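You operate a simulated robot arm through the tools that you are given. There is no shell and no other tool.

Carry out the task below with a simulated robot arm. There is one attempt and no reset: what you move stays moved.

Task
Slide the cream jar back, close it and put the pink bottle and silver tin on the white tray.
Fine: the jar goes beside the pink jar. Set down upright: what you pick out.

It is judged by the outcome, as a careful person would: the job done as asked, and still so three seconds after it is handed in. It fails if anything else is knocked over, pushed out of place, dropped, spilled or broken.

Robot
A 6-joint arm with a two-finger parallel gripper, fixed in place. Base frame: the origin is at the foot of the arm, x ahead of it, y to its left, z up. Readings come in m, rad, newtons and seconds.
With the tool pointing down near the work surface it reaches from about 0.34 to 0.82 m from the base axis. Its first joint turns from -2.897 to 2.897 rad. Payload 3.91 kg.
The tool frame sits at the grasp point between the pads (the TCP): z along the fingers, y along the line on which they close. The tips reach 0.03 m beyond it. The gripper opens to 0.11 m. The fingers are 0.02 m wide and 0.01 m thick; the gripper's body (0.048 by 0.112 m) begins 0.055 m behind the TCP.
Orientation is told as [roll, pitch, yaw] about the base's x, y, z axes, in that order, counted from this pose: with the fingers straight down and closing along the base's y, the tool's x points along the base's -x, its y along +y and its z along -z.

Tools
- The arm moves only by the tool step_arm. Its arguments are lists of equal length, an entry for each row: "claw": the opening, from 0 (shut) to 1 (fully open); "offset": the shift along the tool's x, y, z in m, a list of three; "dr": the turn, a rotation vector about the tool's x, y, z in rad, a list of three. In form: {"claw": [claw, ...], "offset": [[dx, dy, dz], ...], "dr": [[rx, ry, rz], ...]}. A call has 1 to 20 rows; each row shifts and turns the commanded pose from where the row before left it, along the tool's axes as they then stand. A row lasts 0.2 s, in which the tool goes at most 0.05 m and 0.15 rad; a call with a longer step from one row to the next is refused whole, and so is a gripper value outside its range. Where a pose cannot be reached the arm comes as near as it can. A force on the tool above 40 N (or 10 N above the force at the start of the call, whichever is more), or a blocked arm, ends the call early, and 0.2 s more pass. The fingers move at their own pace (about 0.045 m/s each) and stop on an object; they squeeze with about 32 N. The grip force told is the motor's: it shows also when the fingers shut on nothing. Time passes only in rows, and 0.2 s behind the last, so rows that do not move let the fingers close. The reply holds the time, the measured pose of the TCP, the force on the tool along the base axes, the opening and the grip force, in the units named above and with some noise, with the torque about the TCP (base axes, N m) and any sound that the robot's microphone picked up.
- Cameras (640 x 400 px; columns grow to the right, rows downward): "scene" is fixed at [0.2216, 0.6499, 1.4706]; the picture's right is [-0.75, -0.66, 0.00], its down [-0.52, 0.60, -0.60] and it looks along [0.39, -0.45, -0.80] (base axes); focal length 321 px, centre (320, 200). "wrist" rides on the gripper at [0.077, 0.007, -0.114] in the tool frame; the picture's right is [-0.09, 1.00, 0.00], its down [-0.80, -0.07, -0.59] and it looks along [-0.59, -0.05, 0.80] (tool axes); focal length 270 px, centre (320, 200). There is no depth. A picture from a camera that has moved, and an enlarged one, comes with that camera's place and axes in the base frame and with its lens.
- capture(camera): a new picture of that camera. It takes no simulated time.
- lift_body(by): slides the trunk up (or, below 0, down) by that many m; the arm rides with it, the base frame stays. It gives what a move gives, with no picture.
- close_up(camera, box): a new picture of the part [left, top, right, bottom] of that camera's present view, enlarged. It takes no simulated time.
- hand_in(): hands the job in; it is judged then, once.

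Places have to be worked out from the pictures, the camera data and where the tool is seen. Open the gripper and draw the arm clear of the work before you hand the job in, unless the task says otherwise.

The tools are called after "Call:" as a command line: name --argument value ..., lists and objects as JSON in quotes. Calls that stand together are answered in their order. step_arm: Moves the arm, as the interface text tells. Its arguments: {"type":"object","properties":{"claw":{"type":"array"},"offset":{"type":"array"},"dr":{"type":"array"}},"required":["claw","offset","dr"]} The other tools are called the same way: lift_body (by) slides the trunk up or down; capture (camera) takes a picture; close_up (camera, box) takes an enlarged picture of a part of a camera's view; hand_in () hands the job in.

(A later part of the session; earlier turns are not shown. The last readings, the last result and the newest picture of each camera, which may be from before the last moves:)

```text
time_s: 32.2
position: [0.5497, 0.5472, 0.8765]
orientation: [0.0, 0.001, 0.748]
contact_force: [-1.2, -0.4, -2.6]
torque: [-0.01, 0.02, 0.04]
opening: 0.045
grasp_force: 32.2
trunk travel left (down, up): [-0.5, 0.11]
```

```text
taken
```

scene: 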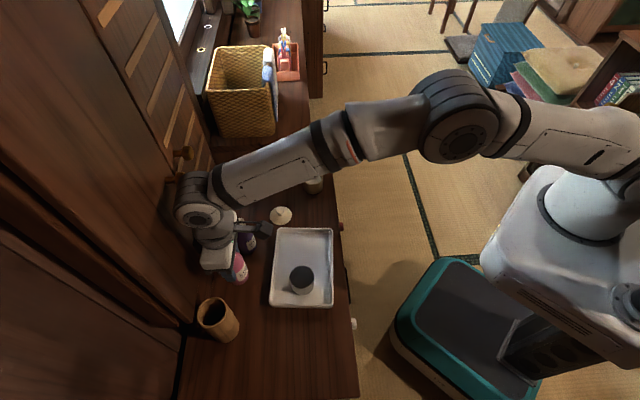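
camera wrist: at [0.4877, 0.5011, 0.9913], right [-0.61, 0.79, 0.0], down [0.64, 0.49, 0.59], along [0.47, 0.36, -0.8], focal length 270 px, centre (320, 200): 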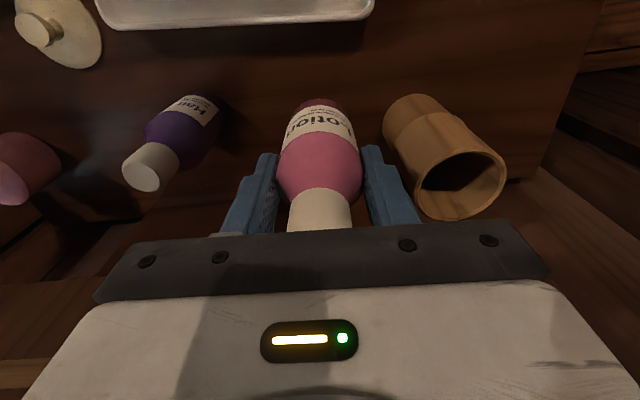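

Bottle is held upright (~2.6 N). Carrying it over the far half of the tray, target ≈(0.5115, 0.376).

Call:
step_arm --claw '[0.2, 0.2, 0.2, 0.2, 0.2, 0.2]' --offset '[[0.029, -0.02, 0], [0.029, -0.02, 0], [0.029, -0.02, 0], [0.029, -0.02, 0], [0.029, -0.02, 0], [0, 0, 0]]' --dr '[[0, 0, 0], [0, 0, 0], [0, 0, 0], [0, 0, 0], [0, 0, 0], [0, 0, 0]]'

Call:
capture --camera "wrist"

Call:
capture --camera "scene"

```text
time_s: 33.6
position: [0.5117, 0.3786, 0.8742]
orientation: [0.0, -0.002, 0.747]
contact_force: [-0.2, 0.1, -1.7]
torque: [0.02, 0.0, 0.01]
opening: 0.0453
grasp_force: 32.3
trunk travel left (down, up): [-0.5, 0.11]
```

```text
taken
camera wrist: at [0.4502, 0.3316, 0.989], right [-0.61, 0.79, 0.0], down [0.64, 0.49, 0.59], along [0.47, 0.36, -0.8], focal length 270 px, centre (320, 200)
```

wrist: 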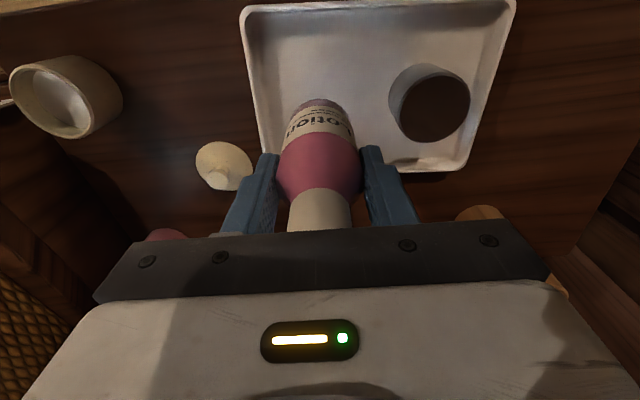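

```text
taken
```

scene: 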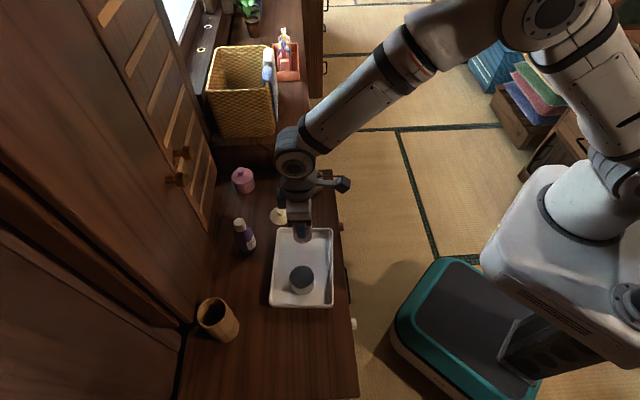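

Bottle is centred over the far half of the tray. Lowering to just above expected contact (TCP z≈0.803).

Call:
step_arm --claw '[0.2, 0.2, 0.2, 0.2, 0.2]' --offset '[[0, 0, 0.025], [0, 0, 0.022], [0, 0, 0.013], [0, 0, 0.006], [0, 0, 0]]' --dr '[[0, 0, 0], [0, 0, 0], [0, 0, 0], [0, 0, 0], [0, 0, 0]]'

Call:
capture --camera "wrist"

```text
time_s: 34.8
position: [0.5106, 0.3767, 0.8101]
orientation: [0.002, 0.0, 0.746]
contact_force: [0.8, 0.4, -1.3]
torque: [-0.03, 0.01, 0.02]
opening: 0.0453
grasp_force: 32.0
trunk travel left (down, up): [-0.5, 0.11]
```

```text
taken
camera wrist: at [0.4498, 0.3291, 0.9251], right [-0.61, 0.79, 0.0], down [0.64, 0.49, 0.59], along [0.47, 0.36, -0.8], focal length 270 px, centre (320, 200)
```

wrist: 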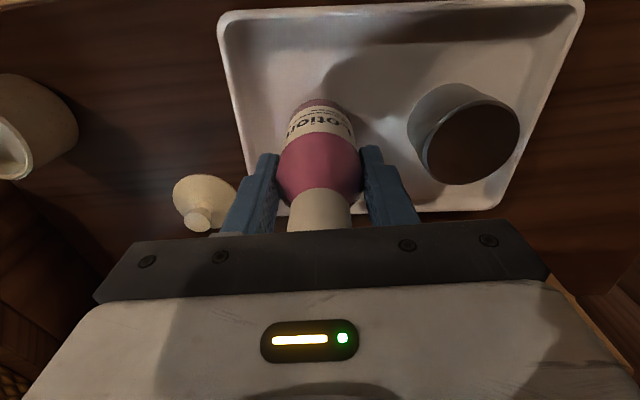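

Call:
step_arm --claw '[0.2, 0.2, 0.2, 0.2]' --offset '[[0, 0, 0.0018], [0, 0, 0.0018], [0, 0, 0.0014], [0, 0, 0]]' --dr '[[0, 0, 0], [0, 0, 0], [0, 0, 0], [0, 0, 0]]'

```text
time_s: 35.8
position: [0.5122, 0.3763, 0.8058]
orientation: [0.001, -0.001, 0.748]
contact_force: [-0.4, -0.2, -1.3]
torque: [-0.01, -0.01, -0.01]
opening: 0.0452
grasp_force: 31.6
trunk travel left (down, up): [-0.5, 0.11]
```

Still no contact; continuing in ~1 mm steps.

Call:
step_arm --claw '[0.2, 0.2, 0.2]' --offset '[[0, 0, 0.001], [0, 0, 0.001], [0, 0, 0]]' --dr '[[0, 0, 0], [0, 0, 0], [0, 0, 0]]'

```text
time_s: 36.6
position: [0.512, 0.3751, 0.8028]
orientation: [0.001, 0.0, 0.746]
contact_force: [0.0, 0.0, -2.5]
torque: [0.01, -0.03, 0.0]
opening: 0.0453
grasp_force: 32.4
trunk travel left (down, up): [-0.5, 0.11]
```

Call:
step_arm --claw '[0.2, 0.2]' --offset '[[0, 0, 0.001], [0, 0, 0]]' --dr '[[0, 0, 0], [0, 0, 0]]'

```text
time_s: 37.2
position: [0.5125, 0.3765, 0.8023]
orientation: [0.001, 0.0, 0.746]
contact_force: [-1.5, 0.7, 0.3]
torque: [0.02, 0.02, 0.01]
opening: 0.0454
grasp_force: 32.3
trunk travel left (down, up): [-0.5, 0.11]
```

The weight reading has just dropped, near contact. One more millimetre.

Call:
step_arm --claw '[0.2, 0.2]' --offset '[[0, 0, 0.0008], [0, 0, 0]]' --dr '[[0, 0, 0], [0, 0, 0]]'

```text
time_s: 37.8
position: [0.5127, 0.3759, 0.8027]
orientation: [0.001, -0.002, 0.748]
contact_force: [-1.2, -0.6, 8.8]
torque: [-0.06, 0.13, 0.0]
opening: 0.0457
grasp_force: 31.8
trunk travel left (down, up): [-0.5, 0.11]
```

Contact confirmed (≈9 N). I'll relieve 0.5 mm, open gently, check, then rise.

Call:
step_arm --claw '[0.3, 0.4, 0.45, 0.5, 0.6, 0.6]' --offset '[[0, 0, -0.0005], [0, 0, 0], [0, 0, 0], [0, 0, 0], [0, 0, 0], [0, 0, 0]]' --dr '[[0, 0, 0], [0, 0, 0], [0, 0, 0], [0, 0, 0], [0, 0, 0], [0, 0, 0]]'

Call:
capture --camera "wrist"

Call:
close_up --camera "scene" --box '[170, 200, 370, 325]'

```text
time_s: 39.2
position: [0.5121, 0.3762, 0.8008]
orientation: [-0.001, 0.001, 0.747]
contact_force: [0.1, -0.3, 0.0]
torque: [-0.01, 0.03, -0.01]
opening: 0.0658
grasp_force: 0.0
trunk travel left (down, up): [-0.5, 0.11]
```

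```text
taken
camera wrist: at [0.4507, 0.329, 0.917], right [-0.61, 0.79, 0.0], down [0.64, 0.49, 0.59], along [0.47, 0.36, -0.8], focal length 270 px, centre (320, 200)
```

wrist: 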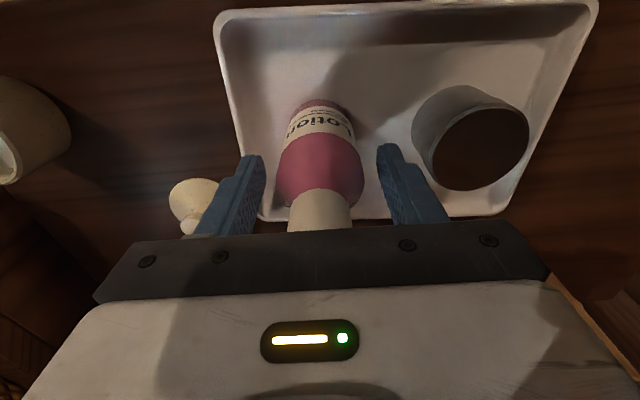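

```text
3.20 times, centred on (270, 262) of scene
camera zoom: at [0.2216, 0.6499, 1.4706], right [-0.75, -0.66, 0.0], down [-0.52, 0.6, -0.6], along [0.39, -0.45, -0.8], focal length 1026 px, centre (480, 0)
```

zoom: 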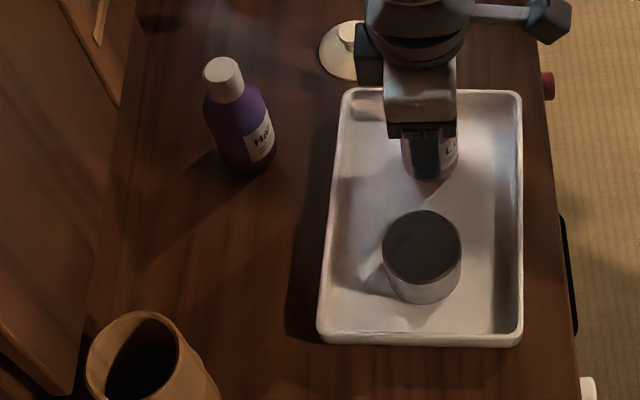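

Bottle stands freely on the tray. Rising straight up and looking again.

Call:
step_arm --claw '[0.6, 0.6, 0.6, 0.6, 0.6, 0.8]' --offset '[[0, 0, -0.01], [0, 0, -0.025], [0, 0, -0.035], [0, 0, -0.035], [0, 0, -0.035], [0, 0, 0]]' --dr '[[0, 0, 0], [0, 0, 0], [0, 0, 0], [0, 0, 0], [0, 0, 0], [0, 0, 0]]'

Call:
capture --camera "wrist"

Call:
capture --camera "scene"

```text
time_s: 40.6
position: [0.5143, 0.3773, 0.9412]
orientation: [0.001, 0.0, 0.747]
contact_force: [0.8, 0.3, 0.3]
torque: [0.0, 0.01, -0.01]
opening: 0.0879
grasp_force: 0.0
trunk travel left (down, up): [-0.5, 0.11]
```

```text
taken
camera wrist: at [0.453, 0.3295, 1.0552], right [-0.61, 0.79, 0.0], down [0.64, 0.49, 0.59], along [0.47, 0.36, -0.8], focal length 270 px, centre (320, 200)
```

wrist: 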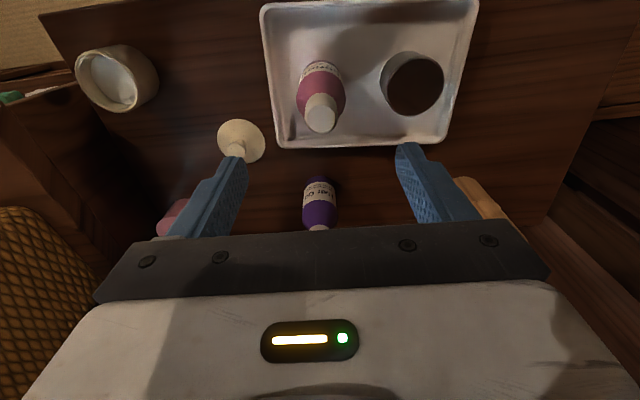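

```text
taken
```

scene: 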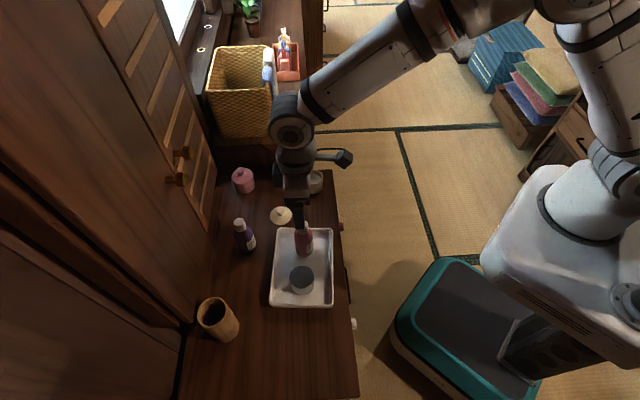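

Both items are on the tray. Now to measure the jar, lid and pink jar precisely from both cameras.

Call:
close_up --camera "wrist" --box '[40, 0, 280, 150]'

Call:
close_up --camera "scene" --box '[220, 150, 340, 240]'

Call:
close_up --camera "wrist" --box '[0, 60, 240, 280]'

```text
2.67 times, centred on (160, 75) of wrist
camera zoom: at [0.453, 0.3295, 1.0552], right [-0.61, 0.79, 0.0], down [0.64, 0.49, 0.59], along [0.47, 0.36, -0.8], focal length 721 px, centre (747, 533)
```

zoom: 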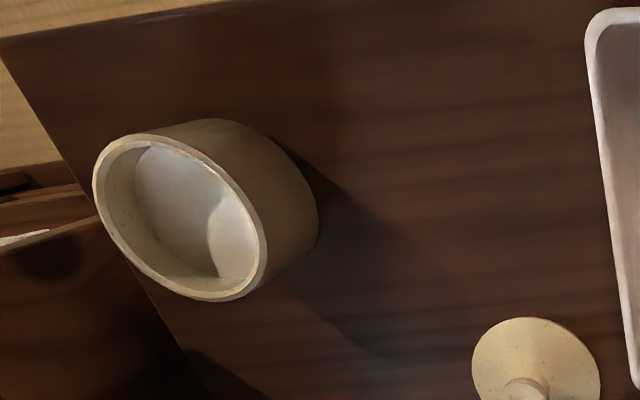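

```text
4.44 times, centred on (280, 195) of scene
camera zoom: at [0.2216, 0.6499, 1.4706], right [-0.75, -0.66, 0.0], down [-0.52, 0.6, -0.6], along [0.39, -0.45, -0.8], focal length 1426 px, centre (498, 222)
```

zoom: 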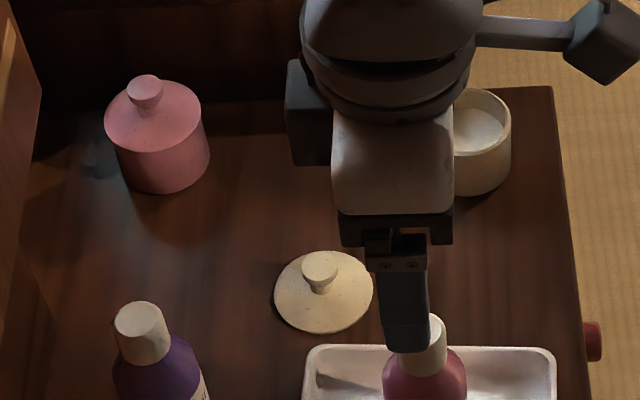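

```text
1.82 times, centred on (120, 170) of wrist
camera zoom: at [0.453, 0.3295, 1.0552], right [-0.61, 0.79, 0.0], down [0.64, 0.49, 0.59], along [0.47, 0.36, -0.8], focal length 491 px, centre (684, 254)
```

zoom: 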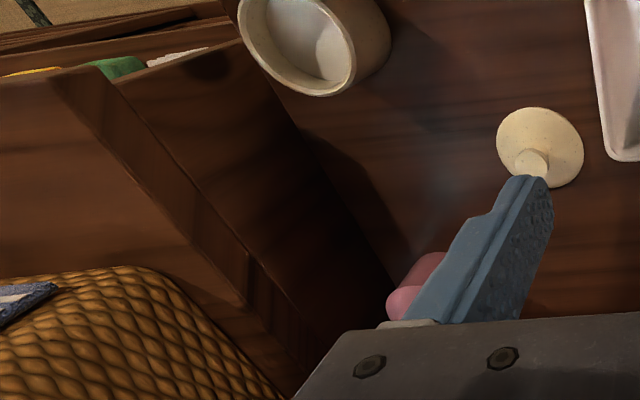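

Estimates: jar (0.635, 0.203), pink jar (0.788, 0.340), neighbouring cabinet face ≈0.07 m beyond the jars' row. I'll hover over the cream jar, closing axis along the row's perpendicular, to refine.

Call:
step_arm --claw '[0.8, 0.8, 0.8, 0.8, 0.8, 0.8]' --offset '[[0.006, -0.042, 0], [0.006, -0.042, 0], [0.006, -0.042, 0], [0.006, -0.042, 0], [0.006, -0.042, 0], [0, 0, 0.02]]' --dr '[[0, 0, 0], [0, 0, 0], [0, 0, 0], [0, 0, 0], [0, 0, 0], [0, 0, 0.03]]'

Call:
capture --camera "wrist"

Call:
capture --camera "scene"

```text
time_s: 42.0
position: [0.6333, 0.1996, 0.9199]
orientation: [0.001, 0.003, 0.716]
contact_force: [-0.2, -0.9, 0.0]
torque: [0.0, 0.0, 0.0]
opening: 0.0881
grasp_force: 0.2
trunk travel left (down, up): [-0.5, 0.11]
```

```text
taken
camera wrist: at [0.5705, 0.1543, 1.0355], right [-0.59, 0.81, 0.0], down [0.65, 0.47, 0.59], along [0.48, 0.35, -0.8], focal length 270 px, centre (320, 200)
```

wrist: 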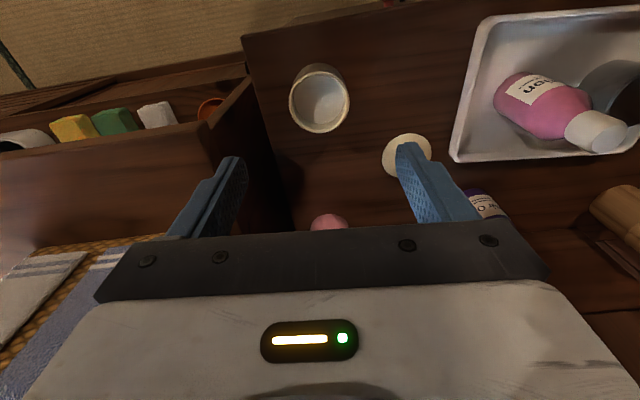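

```text
taken
```

scene: 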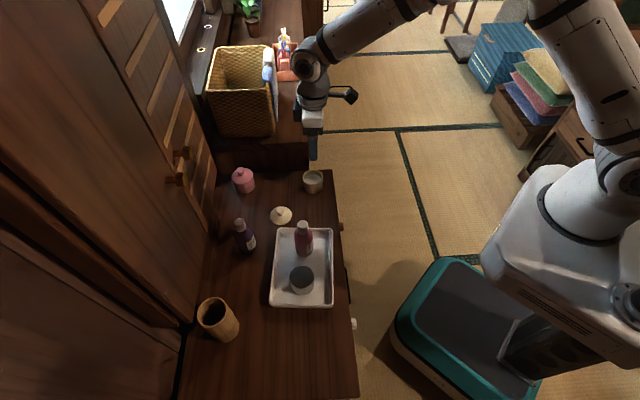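

The jar is almost directly below and centred laterally. Zooming to refine its centre.

Call:
close_up --camera "wrist" --box '[250, 40, 450, 190]'

Call:
close_up --camera "scene" --box '[220, 130, 350, 230]'

```text
2.67 times, centred on (350, 115) of wrist
camera zoom: at [0.5705, 0.1543, 1.0355], right [-0.59, 0.81, 0.0], down [0.65, 0.47, 0.59], along [0.48, 0.35, -0.8], focal length 721 px, centre (240, 427)
```

zoom: 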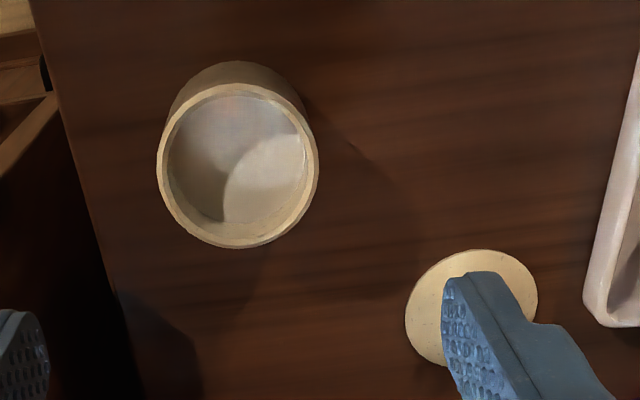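

```text
4.00 times, centred on (285, 180) of scene
camera zoom: at [0.2216, 0.6499, 1.4706], right [-0.75, -0.66, 0.0], down [-0.52, 0.6, -0.6], along [0.39, -0.45, -0.8], focal length 1283 px, centre (460, 280)
```

zoom: 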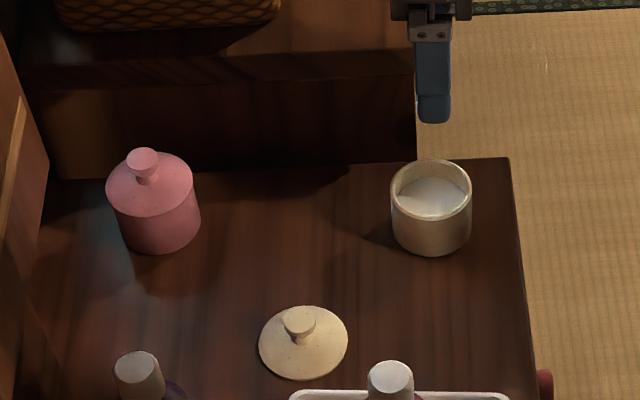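

Rim centre triangulates to (0.636, 0.202, 0.763), Ø≈0.060. Descending around it with ~15 mm side margins to the cabinet.

Call:
step_arm --claw '[0.8, 0.8, 0.8, 0.8, 0.8]' --offset '[[-0.0036, 0, 0.03], [0, 0, 0.035], [0, 0, 0.03], [0, 0, 0.02], [0, 0, 0.005]]' --dr '[[0, 0, 0], [0, 0, 0], [0, 0, 0], [0, 0, 0], [0, 0, 0]]'

Call:
capture --camera "wrist"

Call:
close_up --camera "scene" --box '[220, 130, 350, 230]'

```text
time_s: 43.2
position: [0.6352, 0.2031, 0.8042]
orientation: [0.001, 0.001, 0.716]
contact_force: [0.4, -0.3, 0.1]
torque: [0.0, -0.01, -0.02]
opening: 0.0881
grasp_force: 0.1
trunk travel left (down, up): [-0.5, 0.11]
```

```text
taken
camera wrist: at [0.5721, 0.1575, 0.9185], right [-0.59, 0.81, 0.0], down [0.65, 0.47, 0.59], along [0.48, 0.35, -0.8], focal length 270 px, centre (320, 200)
```

wrist: 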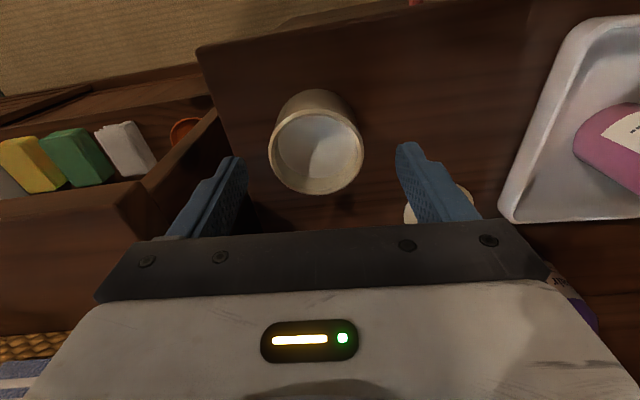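

```text
4.00 times, centred on (285, 180) of scene
camera zoom: at [0.2216, 0.6499, 1.4706], right [-0.75, -0.66, 0.0], down [-0.52, 0.6, -0.6], along [0.39, -0.45, -0.8], focal length 1283 px, centre (460, 280)
```

zoom: 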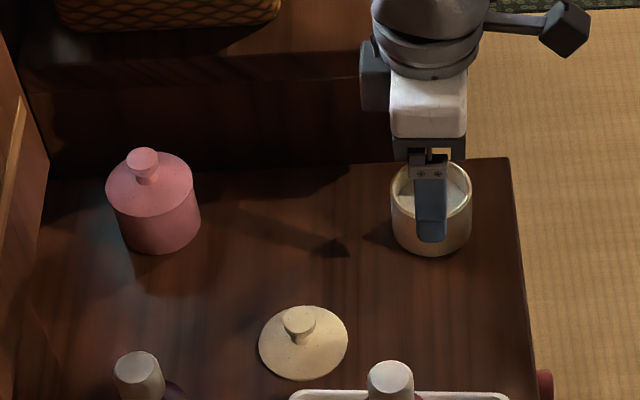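

Everything is clear: cabinet corner stays outside the left finger. Descending the remaining ~50 mm.

Call:
step_arm --claw '[0.8, 0.8, 0.8, 0.8, 0.8]' --offset '[[-0.001, -0.001, 0.02], [0, 0, 0.016], [0, 0, 0.01], [0, 0, 0.005], [0, 0, 0]]' --dr '[[0, 0, 0], [0, 0, 0], [0, 0, 0], [0, 0, 0], [0, 0, 0]]'

Call:
capture --camera "wrist"

```text
time_s: 44.4
position: [0.6361, 0.2027, 0.7508]
orientation: [0.0, -0.001, 0.717]
contact_force: [-0.3, 0.0, 0.8]
torque: [-0.01, 0.02, 0.0]
opening: 0.0878
grasp_force: 0.0
trunk travel left (down, up): [-0.5, 0.11]
```

```text
taken
camera wrist: at [0.5734, 0.1578, 0.8669], right [-0.59, 0.81, 0.0], down [0.65, 0.47, 0.59], along [0.48, 0.35, -0.8], focal length 270 px, centre (320, 200)
```

wrist: 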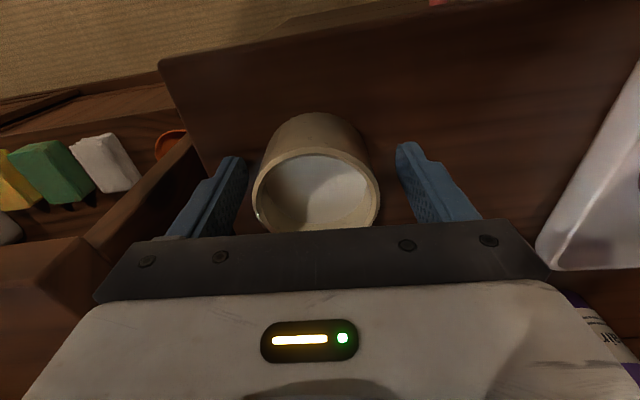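

Jar sits between the fingers. Closing on it.

Call:
step_arm --claw '[0.65, 0.55, 0.5, 0.45, 0.4, 0.4]' --offset '[[0, 0, 0], [0, 0, 0], [0, 0, 0], [0, 0, 0], [0, 0, 0], [0, 0, 0]]' --dr '[[0, 0, 0], [0, 0, 0], [0, 0, 0], [0, 0, 0], [0, 0, 0], [0, 0, 0]]'

Call:
close_up --camera "scene" --box '[220, 130, 350, 230]'

```text
time_s: 45.8
position: [0.6352, 0.2034, 0.7512]
orientation: [0.001, -0.001, 0.717]
contact_force: [0.3, 0.2, -0.1]
torque: [0.03, -0.03, -0.06]
opening: 0.0579
grasp_force: 31.5
trunk travel left (down, up): [-0.5, 0.11]
```

```text
4.00 times, centred on (285, 180) of scene
camera zoom: at [0.2216, 0.6499, 1.4706], right [-0.75, -0.66, 0.0], down [-0.52, 0.6, -0.6], along [0.39, -0.45, -0.8], focal length 1283 px, centre (460, 280)
```

zoom: 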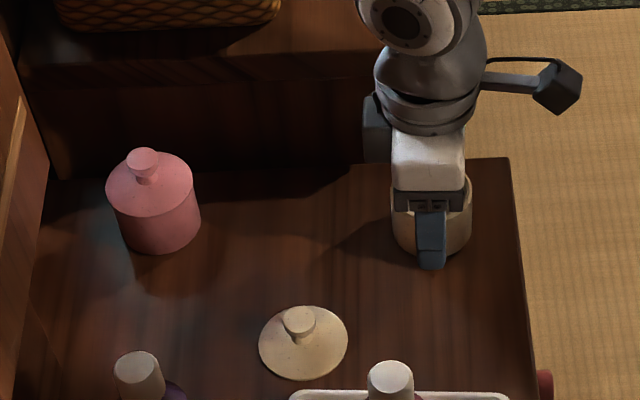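

Jar is gripped (0.058). The pink jar re-measures at (0.790, 0.338); the slide direction matches the tool's forward axis. Sliding back half way first, watching the forces.

Call:
step_arm --claw '[0.4, 0.4, 0.4, 0.4, 0.4]' --offset '[[-0.01, 0, 0], [-0.018, 0, 0], [-0.018, 0, 0], [-0.018, 0, 0], [0, 0, 0]]' --dr '[[0, 0, 0], [0, 0, 0], [0, 0, 0], [0, 0, 0], [0, 0, 0]]'

Call:
close_up --camera "scene" --box '[200, 110, 350, 230]'

Call:
capture --camera "wrist"

```text
time_s: 47.0
position: [0.6846, 0.2446, 0.7522]
orientation: [0.001, 0.0, 0.714]
contact_force: [0.0, -1.9, 1.0]
torque: [0.01, -0.05, -0.04]
opening: 0.0582
grasp_force: 31.9
trunk travel left (down, up): [-0.5, 0.11]
```

```text
3.33 times, centred on (275, 170) of scene
camera zoom: at [0.2216, 0.6499, 1.4706], right [-0.75, -0.66, 0.0], down [-0.52, 0.6, -0.6], along [0.39, -0.45, -0.8], focal length 1069 px, centre (470, 300)
```

zoom: 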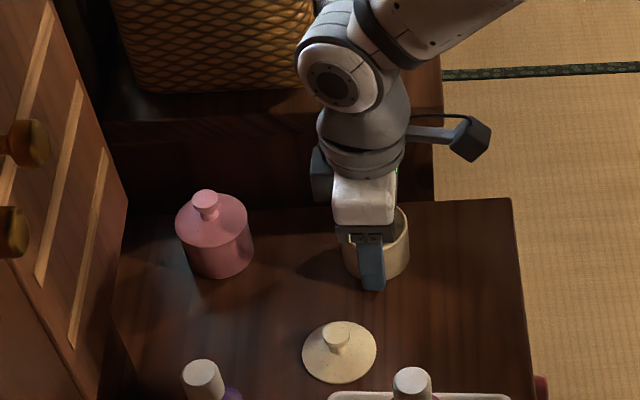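

```text
taken
camera wrist: at [0.6216, 0.1991, 0.8671], right [-0.59, 0.81, 0.0], down [0.65, 0.47, 0.59], along [0.48, 0.35, -0.8], focal length 270 px, centre (320, 200)
```

wrist: 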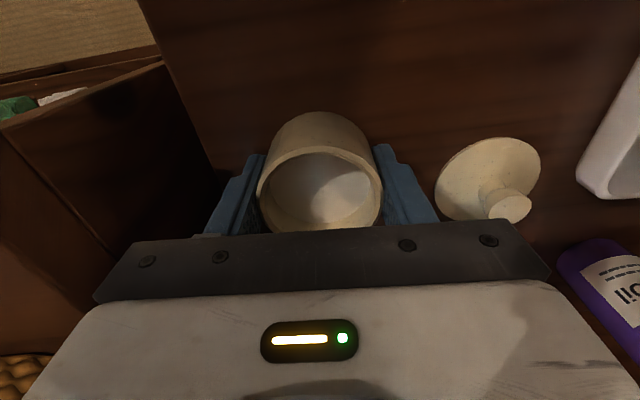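

Sliding smoothly with no resistance. Continuing the last ~60 mm toward the pink jar.

Call:
step_arm --claw '[0.4, 0.4, 0.4, 0.4, 0.4, 0.4]' --offset '[[-0.012, 0, 0], [-0.015, 0, 0], [-0.013, 0, 0], [-0.01, 0, 0], [-0.007, 0, 0], [0, 0, 0]]' --dr '[[0, 0, 0], [0, 0, 0], [0, 0, 0], [0, 0, 0], [0, 0, 0], [0, 0, 0]]'

Call:
close_up --camera "scene" --box '[200, 110, 350, 230]'

Call:
capture --camera "wrist"

```text
time_s: 48.4
position: [0.7293, 0.2826, 0.7531]
orientation: [0.0, -0.001, 0.718]
contact_force: [-0.9, -2.3, 4.9]
torque: [-0.09, 0.13, -0.04]
opening: 0.0583
grasp_force: 32.1
trunk travel left (down, up): [-0.5, 0.11]
```

```text
3.33 times, centred on (275, 170) of scene
camera zoom: at [0.2216, 0.6499, 1.4706], right [-0.75, -0.66, 0.0], down [-0.52, 0.6, -0.6], along [0.39, -0.45, -0.8], focal length 1069 px, centre (470, 300)
```

zoom: 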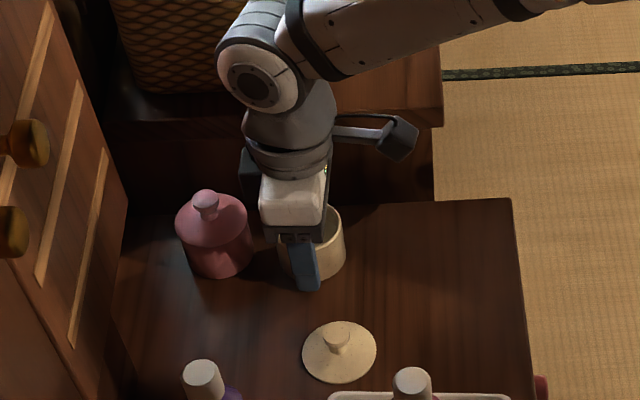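

```text
taken
camera wrist: at [0.6646, 0.237, 0.867], right [-0.59, 0.81, 0.0], down [0.65, 0.47, 0.59], along [0.48, 0.35, -0.8], focal length 270 px, centre (320, 200)
```

wrist: 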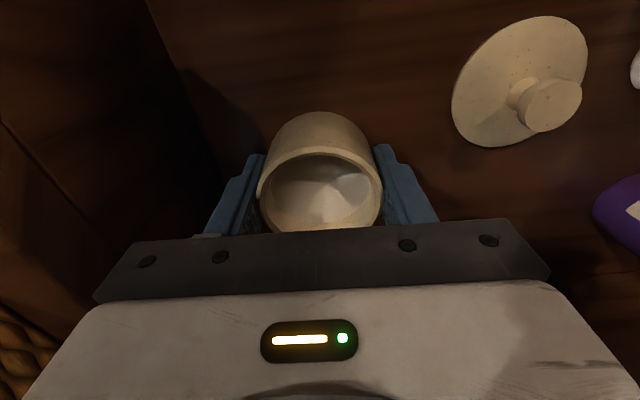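

The jar now stands about 2 cm from the pink jar, which is untouched. Releasing and rising.

Call:
step_arm --claw '[0.5, 0.58, 0.66, 0.74, 0.74, 0.74, 0.74, 0.74, 0.74]' --offset '[[0, 0, -0.0005], [0, 0, 0], [0, 0, 0], [0, 0, 0], [0, 0, -0.01], [0, 0, -0.025], [0, 0, -0.035], [0, 0, -0.035], [0, 0, 0]]' --dr '[[0, 0, 0], [0, 0, 0], [0, 0, 0], [0, 0, 0], [0, 0, 0], [0, 0, 0], [0, 0, 0], [0, 0, 0], [0, 0, 0]]'

Call:
capture --camera "wrist"

Call:
close_up --camera "scene" --box '[200, 110, 350, 230]'

```text
time_s: 50.4
position: [0.727, 0.2833, 0.8567]
orientation: [0.001, 0.0, 0.718]
contact_force: [0.3, 0.0, 0.6]
torque: [-0.03, 0.02, 0.02]
opening: 0.0813
grasp_force: 0.0
trunk travel left (down, up): [-0.5, 0.11]
```

```text
taken
camera wrist: at [0.6635, 0.2389, 0.9714], right [-0.59, 0.81, 0.0], down [0.65, 0.47, 0.59], along [0.48, 0.35, -0.8], focal length 270 px, centre (320, 200)
```

wrist: 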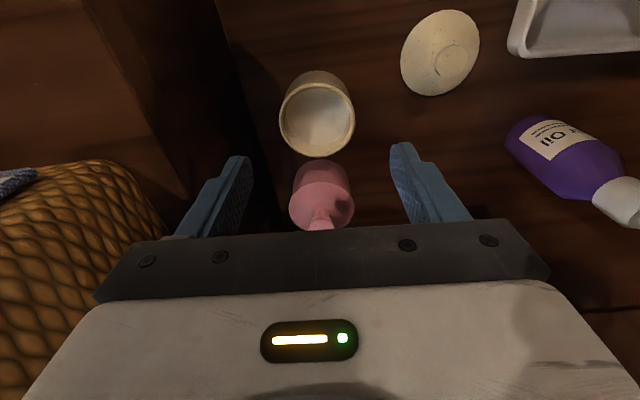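

```text
3.33 times, centred on (275, 170) of scene
camera zoom: at [0.2216, 0.6499, 1.4706], right [-0.75, -0.66, 0.0], down [-0.52, 0.6, -0.6], along [0.39, -0.45, -0.8], focal length 1069 px, centre (470, 300)
```

zoom: 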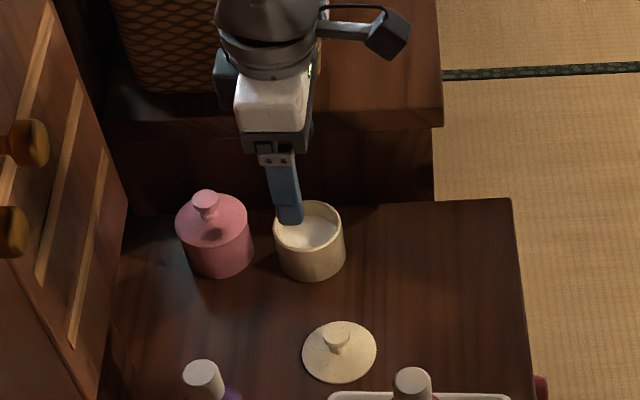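

Jar released in place, pink jar untouched. Now moving over the cream lid at about (0.634, 0.342), narrowing the fingers to clear the tray corner.

Call:
step_arm --claw '[0.6, 0.5, 0.42, 0.42]' --offset '[[0.0106, 0.0352, -0.01], [0.0106, 0.0352, -0.01], [0.0106, 0.0352, -0.01], [0, 0, 0]]' --dr '[[0, 0, 0], [0, 0, 0], [0, 0, 0], [0, 0, 0]]'

Call:
capture --camera "wrist"

Call:
close_up --camera "scene" --box '[200, 140, 350, 260]'

```text
time_s: 51.4
position: [0.6333, 0.3426, 0.8861]
orientation: [0.0, 0.0, 0.717]
contact_force: [-0.6, -0.4, 0.5]
torque: [-0.02, -0.02, -0.02]
opening: 0.0461
grasp_force: 0.1
trunk travel left (down, up): [-0.5, 0.11]
```

```text
taken
camera wrist: at [0.571, 0.2973, 1.0013], right [-0.59, 0.81, 0.0], down [0.65, 0.47, 0.59], along [0.48, 0.35, -0.8], focal length 270 px, centre (320, 200)
```

wrist: 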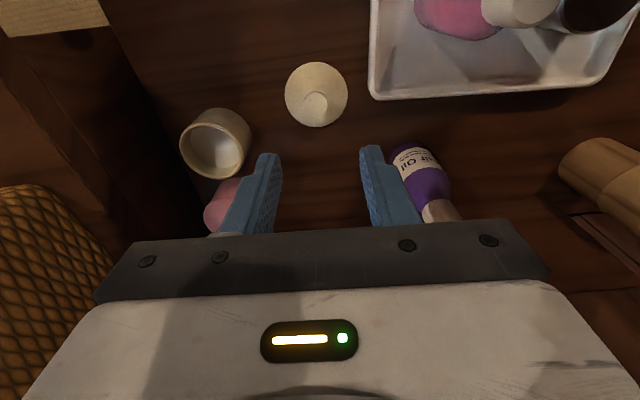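

```text
3.33 times, centred on (275, 200) of scene
camera zoom: at [0.2216, 0.6499, 1.4706], right [-0.75, -0.66, 0.0], down [-0.52, 0.6, -0.6], along [0.39, -0.45, -0.8], focal length 1069 px, centre (470, 200)
```

zoom: 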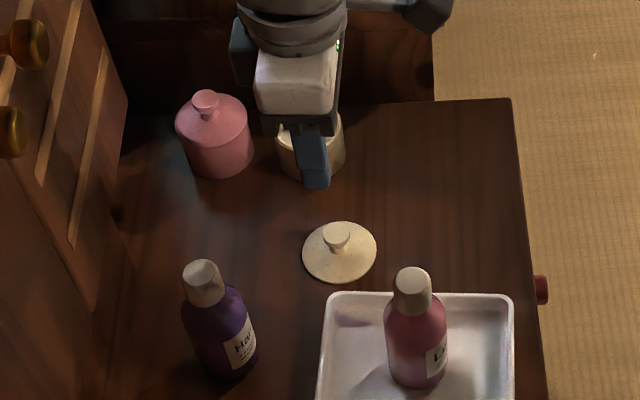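

Call:
close_up --camera "wrist" --box '[170, 40, 410, 200]'

Call:
close_up --camera "wrist" --box '[276, 55, 356, 135]'

Call:
close_up --camera "scene" --box '[260, 200, 300, 230]'

```text
2.50 times, centred on (290, 120) of wrist
camera zoom: at [0.571, 0.2973, 1.0013], right [-0.59, 0.81, 0.0], down [0.65, 0.47, 0.59], along [0.48, 0.35, -0.8], focal length 676 px, centre (395, 400)
```

zoom: 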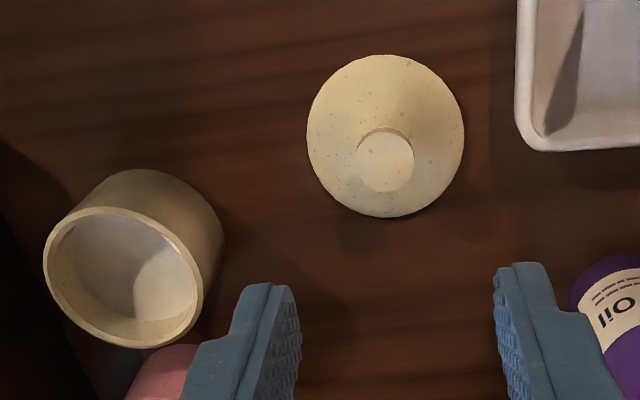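

```text
5.00 times, centred on (316, 95) of wrist
camera zoom: at [0.571, 0.2973, 1.0013], right [-0.59, 0.81, 0.0], down [0.65, 0.47, 0.59], along [0.48, 0.35, -0.8], focal length 1351 px, centre (340, 725)
```

zoom: 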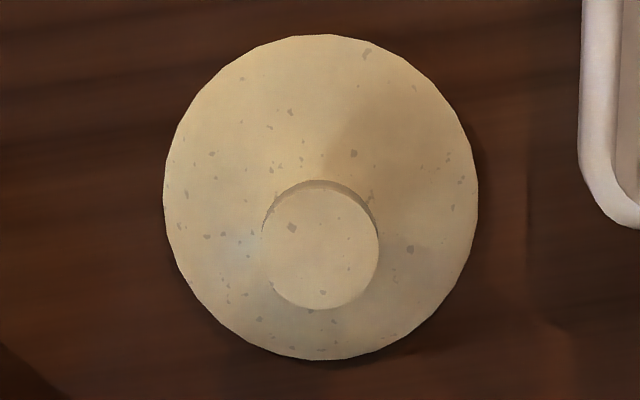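

```text
13.33 times, centred on (280, 215) of scene
camera zoom: at [0.2216, 0.6499, 1.4706], right [-0.75, -0.66, 0.0], down [-0.52, 0.6, -0.6], along [0.39, -0.45, -0.8], focal length 4277 px, centre (853, 0)
```

zoom: 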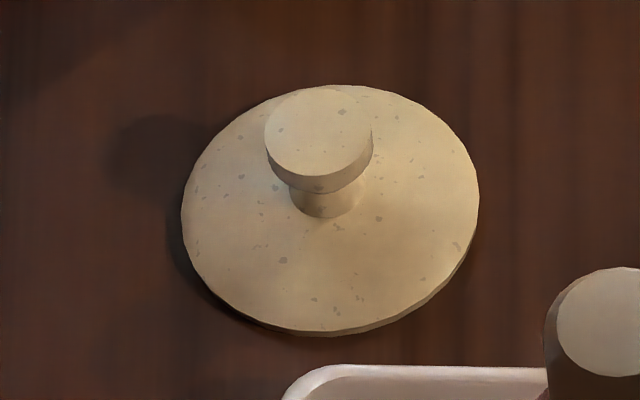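

Knob top triangulates to (0.636, 0.3405, 0.746), Ø≈0.022, lid disc at z≈0.72. I'll descend to just around knob-top height and check alignment.

Call:
step_arm --claw '[0.42, 0.42, 0.42, 0.42, 0.42]' --offset '[[-0.0006, -0.0034, 0.03], [0, 0, 0.035], [0, 0, 0.03], [0, 0, 0.01], [0, 0, 0]]' --dr '[[0, 0, 0], [0, 0, 0], [0, 0, 0], [0, 0, 0], [0, 0, 0]]'

Call:
capture --camera "wrist"

Call:
close_up --camera "scene" --box '[250, 180, 330, 240]'

```text
time_s: 52.6
position: [0.6386, 0.3416, 0.781]
orientation: [0.0, 0.001, 0.717]
contact_force: [-0.1, 0.3, -0.3]
torque: [0.02, 0.06, 0.0]
opening: 0.046
grasp_force: 0.0
trunk travel left (down, up): [-0.5, 0.11]
```

```text
taken
camera wrist: at [0.5759, 0.2961, 0.896], right [-0.59, 0.81, 0.0], down [0.65, 0.47, 0.59], along [0.48, 0.35, -0.8], focal length 270 px, centre (320, 200)
```

wrist: 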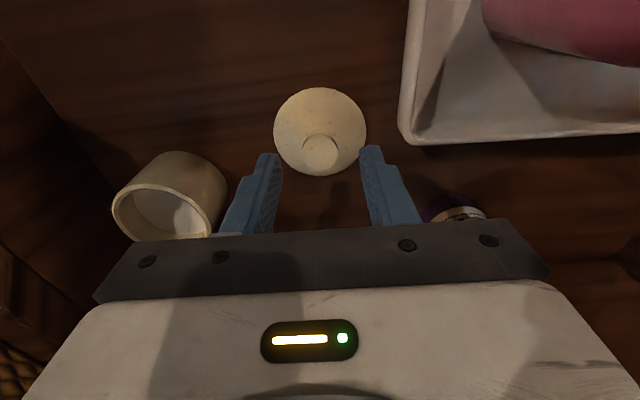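

```text
6.67 times, centred on (290, 210) of scene
camera zoom: at [0.2216, 0.6499, 1.4706], right [-0.75, -0.66, 0.0], down [-0.52, 0.6, -0.6], along [0.39, -0.45, -0.8], focal length 2138 px, centre (520, 133)
```

zoom: 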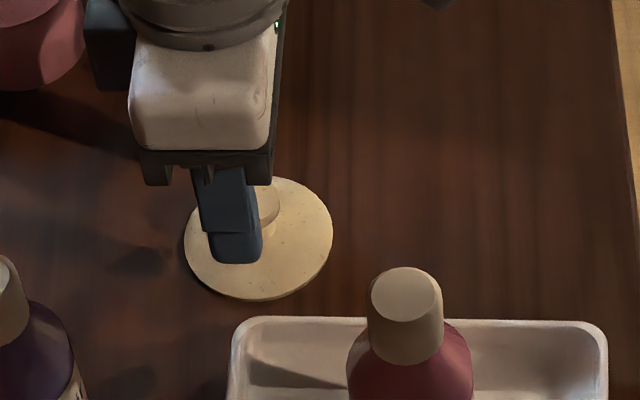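

Knob centred between fingers. Descending the last ~24 mm with small steps, then closing.

Call:
step_arm --claw '[0.42, 0.42, 0.42, 0.42]' --offset '[[0.0012, 0.0008, 0.01], [0, 0, 0.008], [0, 0, 0.005], [0, 0, 0]]' --dr '[[0, 0, 0], [0, 0, 0], [0, 0, 0], [0, 0, 0]]'

Call:
capture --camera "wrist"

```text
time_s: 53.6
position: [0.6371, 0.3396, 0.7571]
orientation: [0.0, 0.001, 0.717]
contact_force: [0.4, -0.3, 0.1]
torque: [-0.01, -0.01, 0.0]
opening: 0.0462
grasp_force: 0.2
trunk travel left (down, up): [-0.5, 0.11]
```

```text
taken
camera wrist: at [0.5735, 0.2947, 0.8725], right [-0.59, 0.81, 0.0], down [0.65, 0.47, 0.59], along [0.48, 0.35, -0.8], focal length 270 px, centre (320, 200)
```

wrist: 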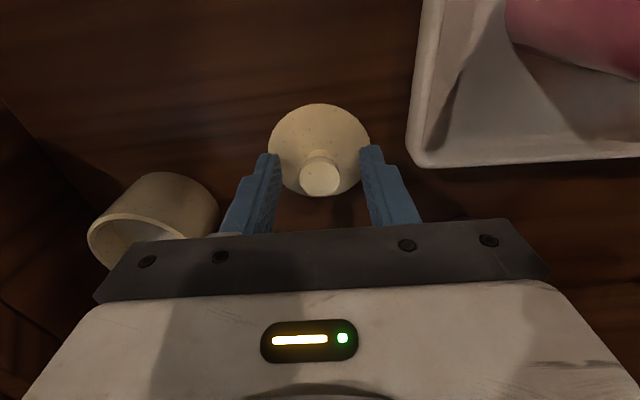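

Aligned. Closing on the knob.

Call:
step_arm --claw '[0.3, 0.2, 0.1, 0.05, 0.05, 0.05]' --offset '[[0, 0, 0], [0, 0, 0], [0, 0, 0], [0, 0, 0], [0, 0, 0], [0, 0, 0]]' --dr '[[0, 0, 0], [0, 0, 0], [0, 0, 0], [0, 0, 0], [0, 0, 0], [0, 0, 0]]'

Call:
close_up --camera "wrist" --box '[230, 80, 410, 230]'

```text
time_s: 55.0
position: [0.6371, 0.339, 0.7583]
orientation: [0.0, 0.0, 0.717]
contact_force: [0.5, -0.3, 0.3]
torque: [0.03, 0.03, 0.01]
opening: 0.0197
grasp_force: 32.1
trunk travel left (down, up): [-0.5, 0.11]
```

```text
2.67 times, centred on (320, 155) of wrist
camera zoom: at [0.5735, 0.2946, 0.8727], right [-0.59, 0.81, 0.0], down [0.65, 0.47, 0.59], along [0.48, 0.35, -0.8], focal length 721 px, centre (320, 320)
```

zoom: 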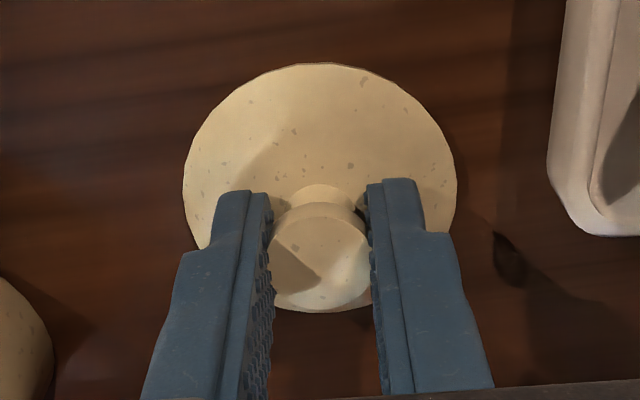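

Knob held (0.0197 m, full squeeze). Lifting and checking that the lid hangs level.

Call:
step_arm --claw '[0.05, 0.05, 0.05, 0.05, 0.05]' --offset '[[0, 0, -0.008], [0, 0, -0.02], [0, 0, -0.03], [0, 0, -0.03], [0, 0, 0]]' --dr '[[0, 0, 0], [0, 0, 0], [0, 0, 0], [0, 0, 0], [0, 0, 0]]'

Call:
capture --camera "wrist"

Call:
close_up --camera "scene" --box '[220, 140, 340, 230]'

```text
time_s: 56.2
position: [0.6373, 0.3395, 0.8491]
orientation: [0.001, 0.002, 0.718]
contact_force: [-0.4, -0.1, -1.2]
torque: [0.02, 0.01, 0.0]
opening: 0.0201
grasp_force: 31.9
trunk travel left (down, up): [-0.5, 0.11]
```

```text
taken
camera wrist: at [0.574, 0.2939, 0.9631], right [-0.59, 0.81, 0.0], down [0.65, 0.47, 0.59], along [0.48, 0.35, -0.8], focal length 270 px, centre (320, 200)
```

wrist: 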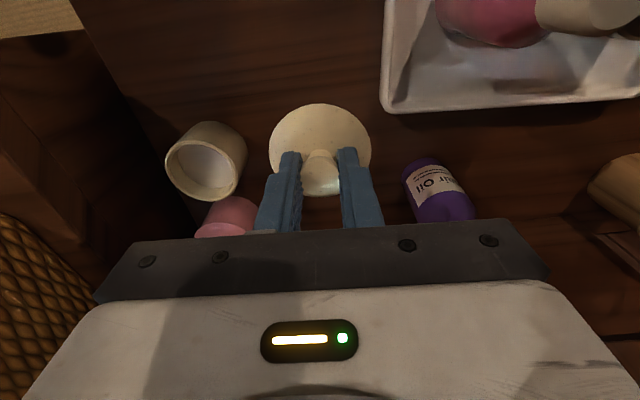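

```text
4.44 times, centred on (280, 185) of scene
camera zoom: at [0.2216, 0.6499, 1.4706], right [-0.75, -0.66, 0.0], down [-0.52, 0.6, -0.6], along [0.39, -0.45, -0.8], focal length 1426 px, centre (498, 267)
```

zoom: 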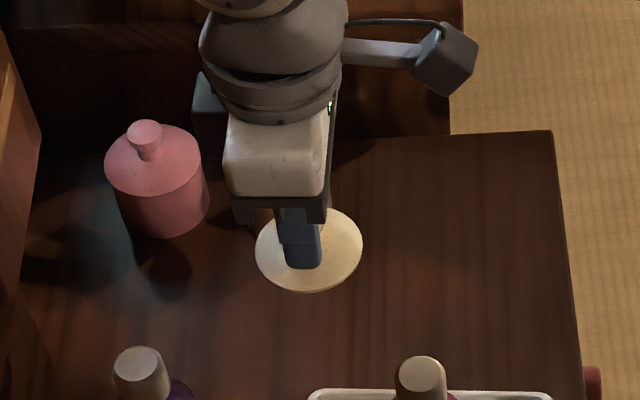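

Lid is held level. Moving it over the jar at ≈(0.728, 0.282), staying above rim height.

Call:
step_arm --claw '[0.05, 0.05, 0.05, 0.05, 0.05]' --offset '[[-0.0076, -0.0257, 0], [-0.0076, -0.0257, 0], [-0.0076, -0.0257, 0], [-0.0076, -0.0257, 0], [0, 0, 0]]' --dr '[[0, 0, 0], [0, 0, 0], [0, 0, 0], [0, 0, 0], [0, 0, 0]]'

Call:
capture --camera "wrist"

Call:
close_up --camera "scene" --box '[220, 140, 340, 230]'

```text
time_s: 57.4
position: [0.7262, 0.2825, 0.8474]
orientation: [-0.001, -0.001, 0.717]
contact_force: [-0.9, 0.1, 0.6]
torque: [0.02, -0.01, -0.02]
opening: 0.0197
grasp_force: 32.0
trunk travel left (down, up): [-0.5, 0.11]
```

```text
taken
camera wrist: at [0.6644, 0.2365, 0.9617], right [-0.59, 0.81, 0.0], down [0.65, 0.47, 0.59], along [0.48, 0.35, -0.8], focal length 270 px, centre (320, 200)
```

wrist: 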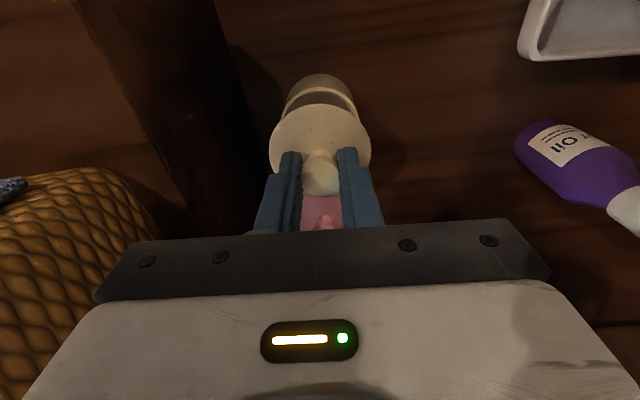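

```text
4.44 times, centred on (280, 185) of scene
camera zoom: at [0.2216, 0.6499, 1.4706], right [-0.75, -0.66, 0.0], down [-0.52, 0.6, -0.6], along [0.39, -0.45, -0.8], focal length 1426 px, centre (498, 267)
```

zoom: 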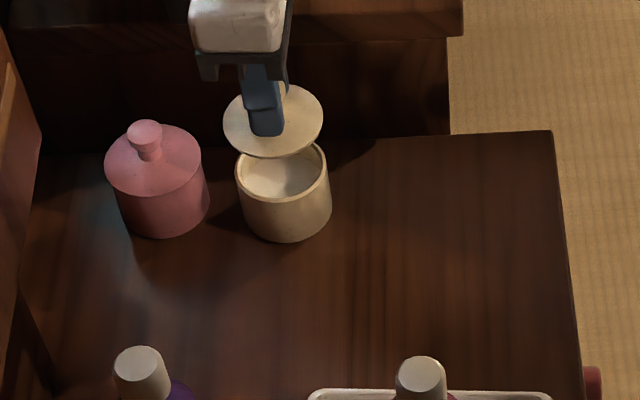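

Scene-view projections of lid and jar agree within ~1–2 mm. Small forward correction, then lowering toward the rim (contact expected at TCP z≈0.806).

Call:
step_arm --claw '[0.05, 0.05, 0.05, 0.05]' --offset '[[-0.001, -0.0005, 0.015], [0, 0, 0.012], [0, 0, 0.006], [0, 0, 0]]' --dr '[[0, 0, 0], [0, 0, 0], [0, 0, 0], [0, 0, 0]]'

Call:
close_up --camera "wrist" --box '[230, 60, 410, 210]'

Call:
close_up --camera "scene" --box '[240, 150, 310, 210]'

```text
time_s: 58.4
position: [0.7266, 0.2824, 0.8141]
orientation: [0.0, 0.001, 0.718]
contact_force: [0.0, 0.2, -0.8]
torque: [0.0, 0.0, -0.02]
opening: 0.0197
grasp_force: 31.9
trunk travel left (down, up): [-0.5, 0.11]
```

```text
2.67 times, centred on (320, 135) of wrist
camera zoom: at [0.6638, 0.2376, 0.9288], right [-0.59, 0.81, 0.0], down [0.65, 0.47, 0.59], along [0.48, 0.35, -0.8], focal length 721 px, centre (320, 373)
```

zoom: 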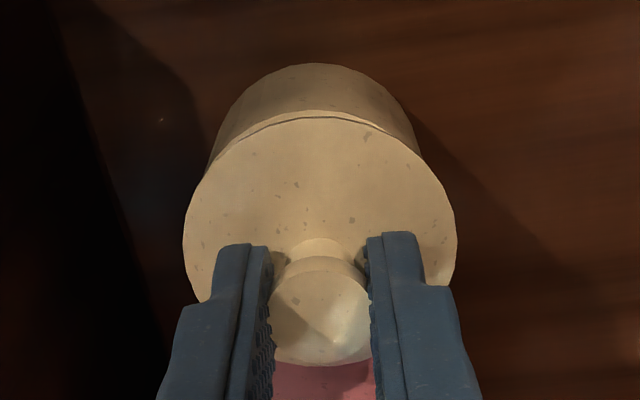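

```text
6.67 times, centred on (275, 180) of scene
camera zoom: at [0.2216, 0.6499, 1.4706], right [-0.75, -0.66, 0.0], down [-0.52, 0.6, -0.6], along [0.39, -0.45, -0.8], focal length 2138 px, centre (620, 333)
```

zoom: 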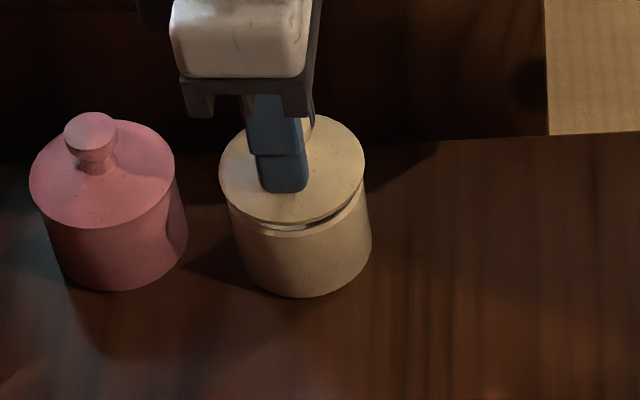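

Nearly seated; taking a tighter view to check the lid/jar centring before the final few millimetres.

Call:
close_up --camera "scene" --box '[254, 164, 302, 198]'

```text
11.76 times, centred on (278, 181) of scene
camera zoom: at [0.2216, 0.6499, 1.4706], right [-0.75, -0.66, 0.0], down [-0.52, 0.6, -0.6], along [0.39, -0.45, -0.8], focal length 3774 px, centre (814, 424)
```

zoom: 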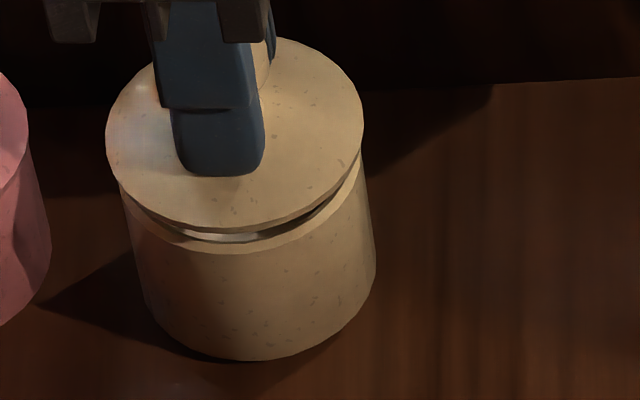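

Perspective-corrected, lid and jar centres agree within ~0.5 mm. Lowering straight down.

Call:
step_arm --claw '[0.05, 0.05, 0.05, 0.05]' --offset '[[0, 0, 0.002], [0, 0, 0.002], [0, 0, 0.001], [0, 0, 0]]' --dr '[[0, 0, 0], [0, 0, 0], [0, 0, 0], [0, 0, 0]]'

```text
time_s: 59.4
position: [0.7263, 0.2818, 0.8084]
orientation: [0.0, -0.001, 0.716]
contact_force: [0.0, 0.3, -0.3]
torque: [-0.02, 0.03, 0.0]
opening: 0.0196
grasp_force: 31.7
trunk travel left (down, up): [-0.5, 0.11]
```

Call:
step_arm --claw '[0.05, 0.05, 0.05]' --offset '[[0, 0, 0.001], [0, 0, 0.001], [0, 0, 0]]' --dr '[[0, 0, 0], [0, 0, 0], [0, 0, 0]]'

Call:
close_up --camera "scene" --box '[254, 164, 302, 198]'

```text
time_s: 60.2
position: [0.727, 0.2814, 0.807]
orientation: [0.001, 0.0, 0.719]
contact_force: [0.9, 0.5, -0.7]
torque: [0.01, 0.0, 0.01]
opening: 0.0196
grasp_force: 32.2
trunk travel left (down, up): [-0.5, 0.11]
```

```text
11.76 times, centred on (278, 181) of scene
camera zoom: at [0.2216, 0.6499, 1.4706], right [-0.75, -0.66, 0.0], down [-0.52, 0.6, -0.6], along [0.39, -0.45, -0.8], focal length 3774 px, centre (814, 424)
```

zoom: 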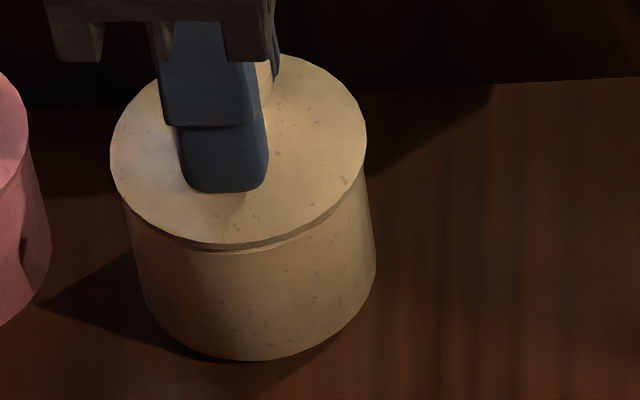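

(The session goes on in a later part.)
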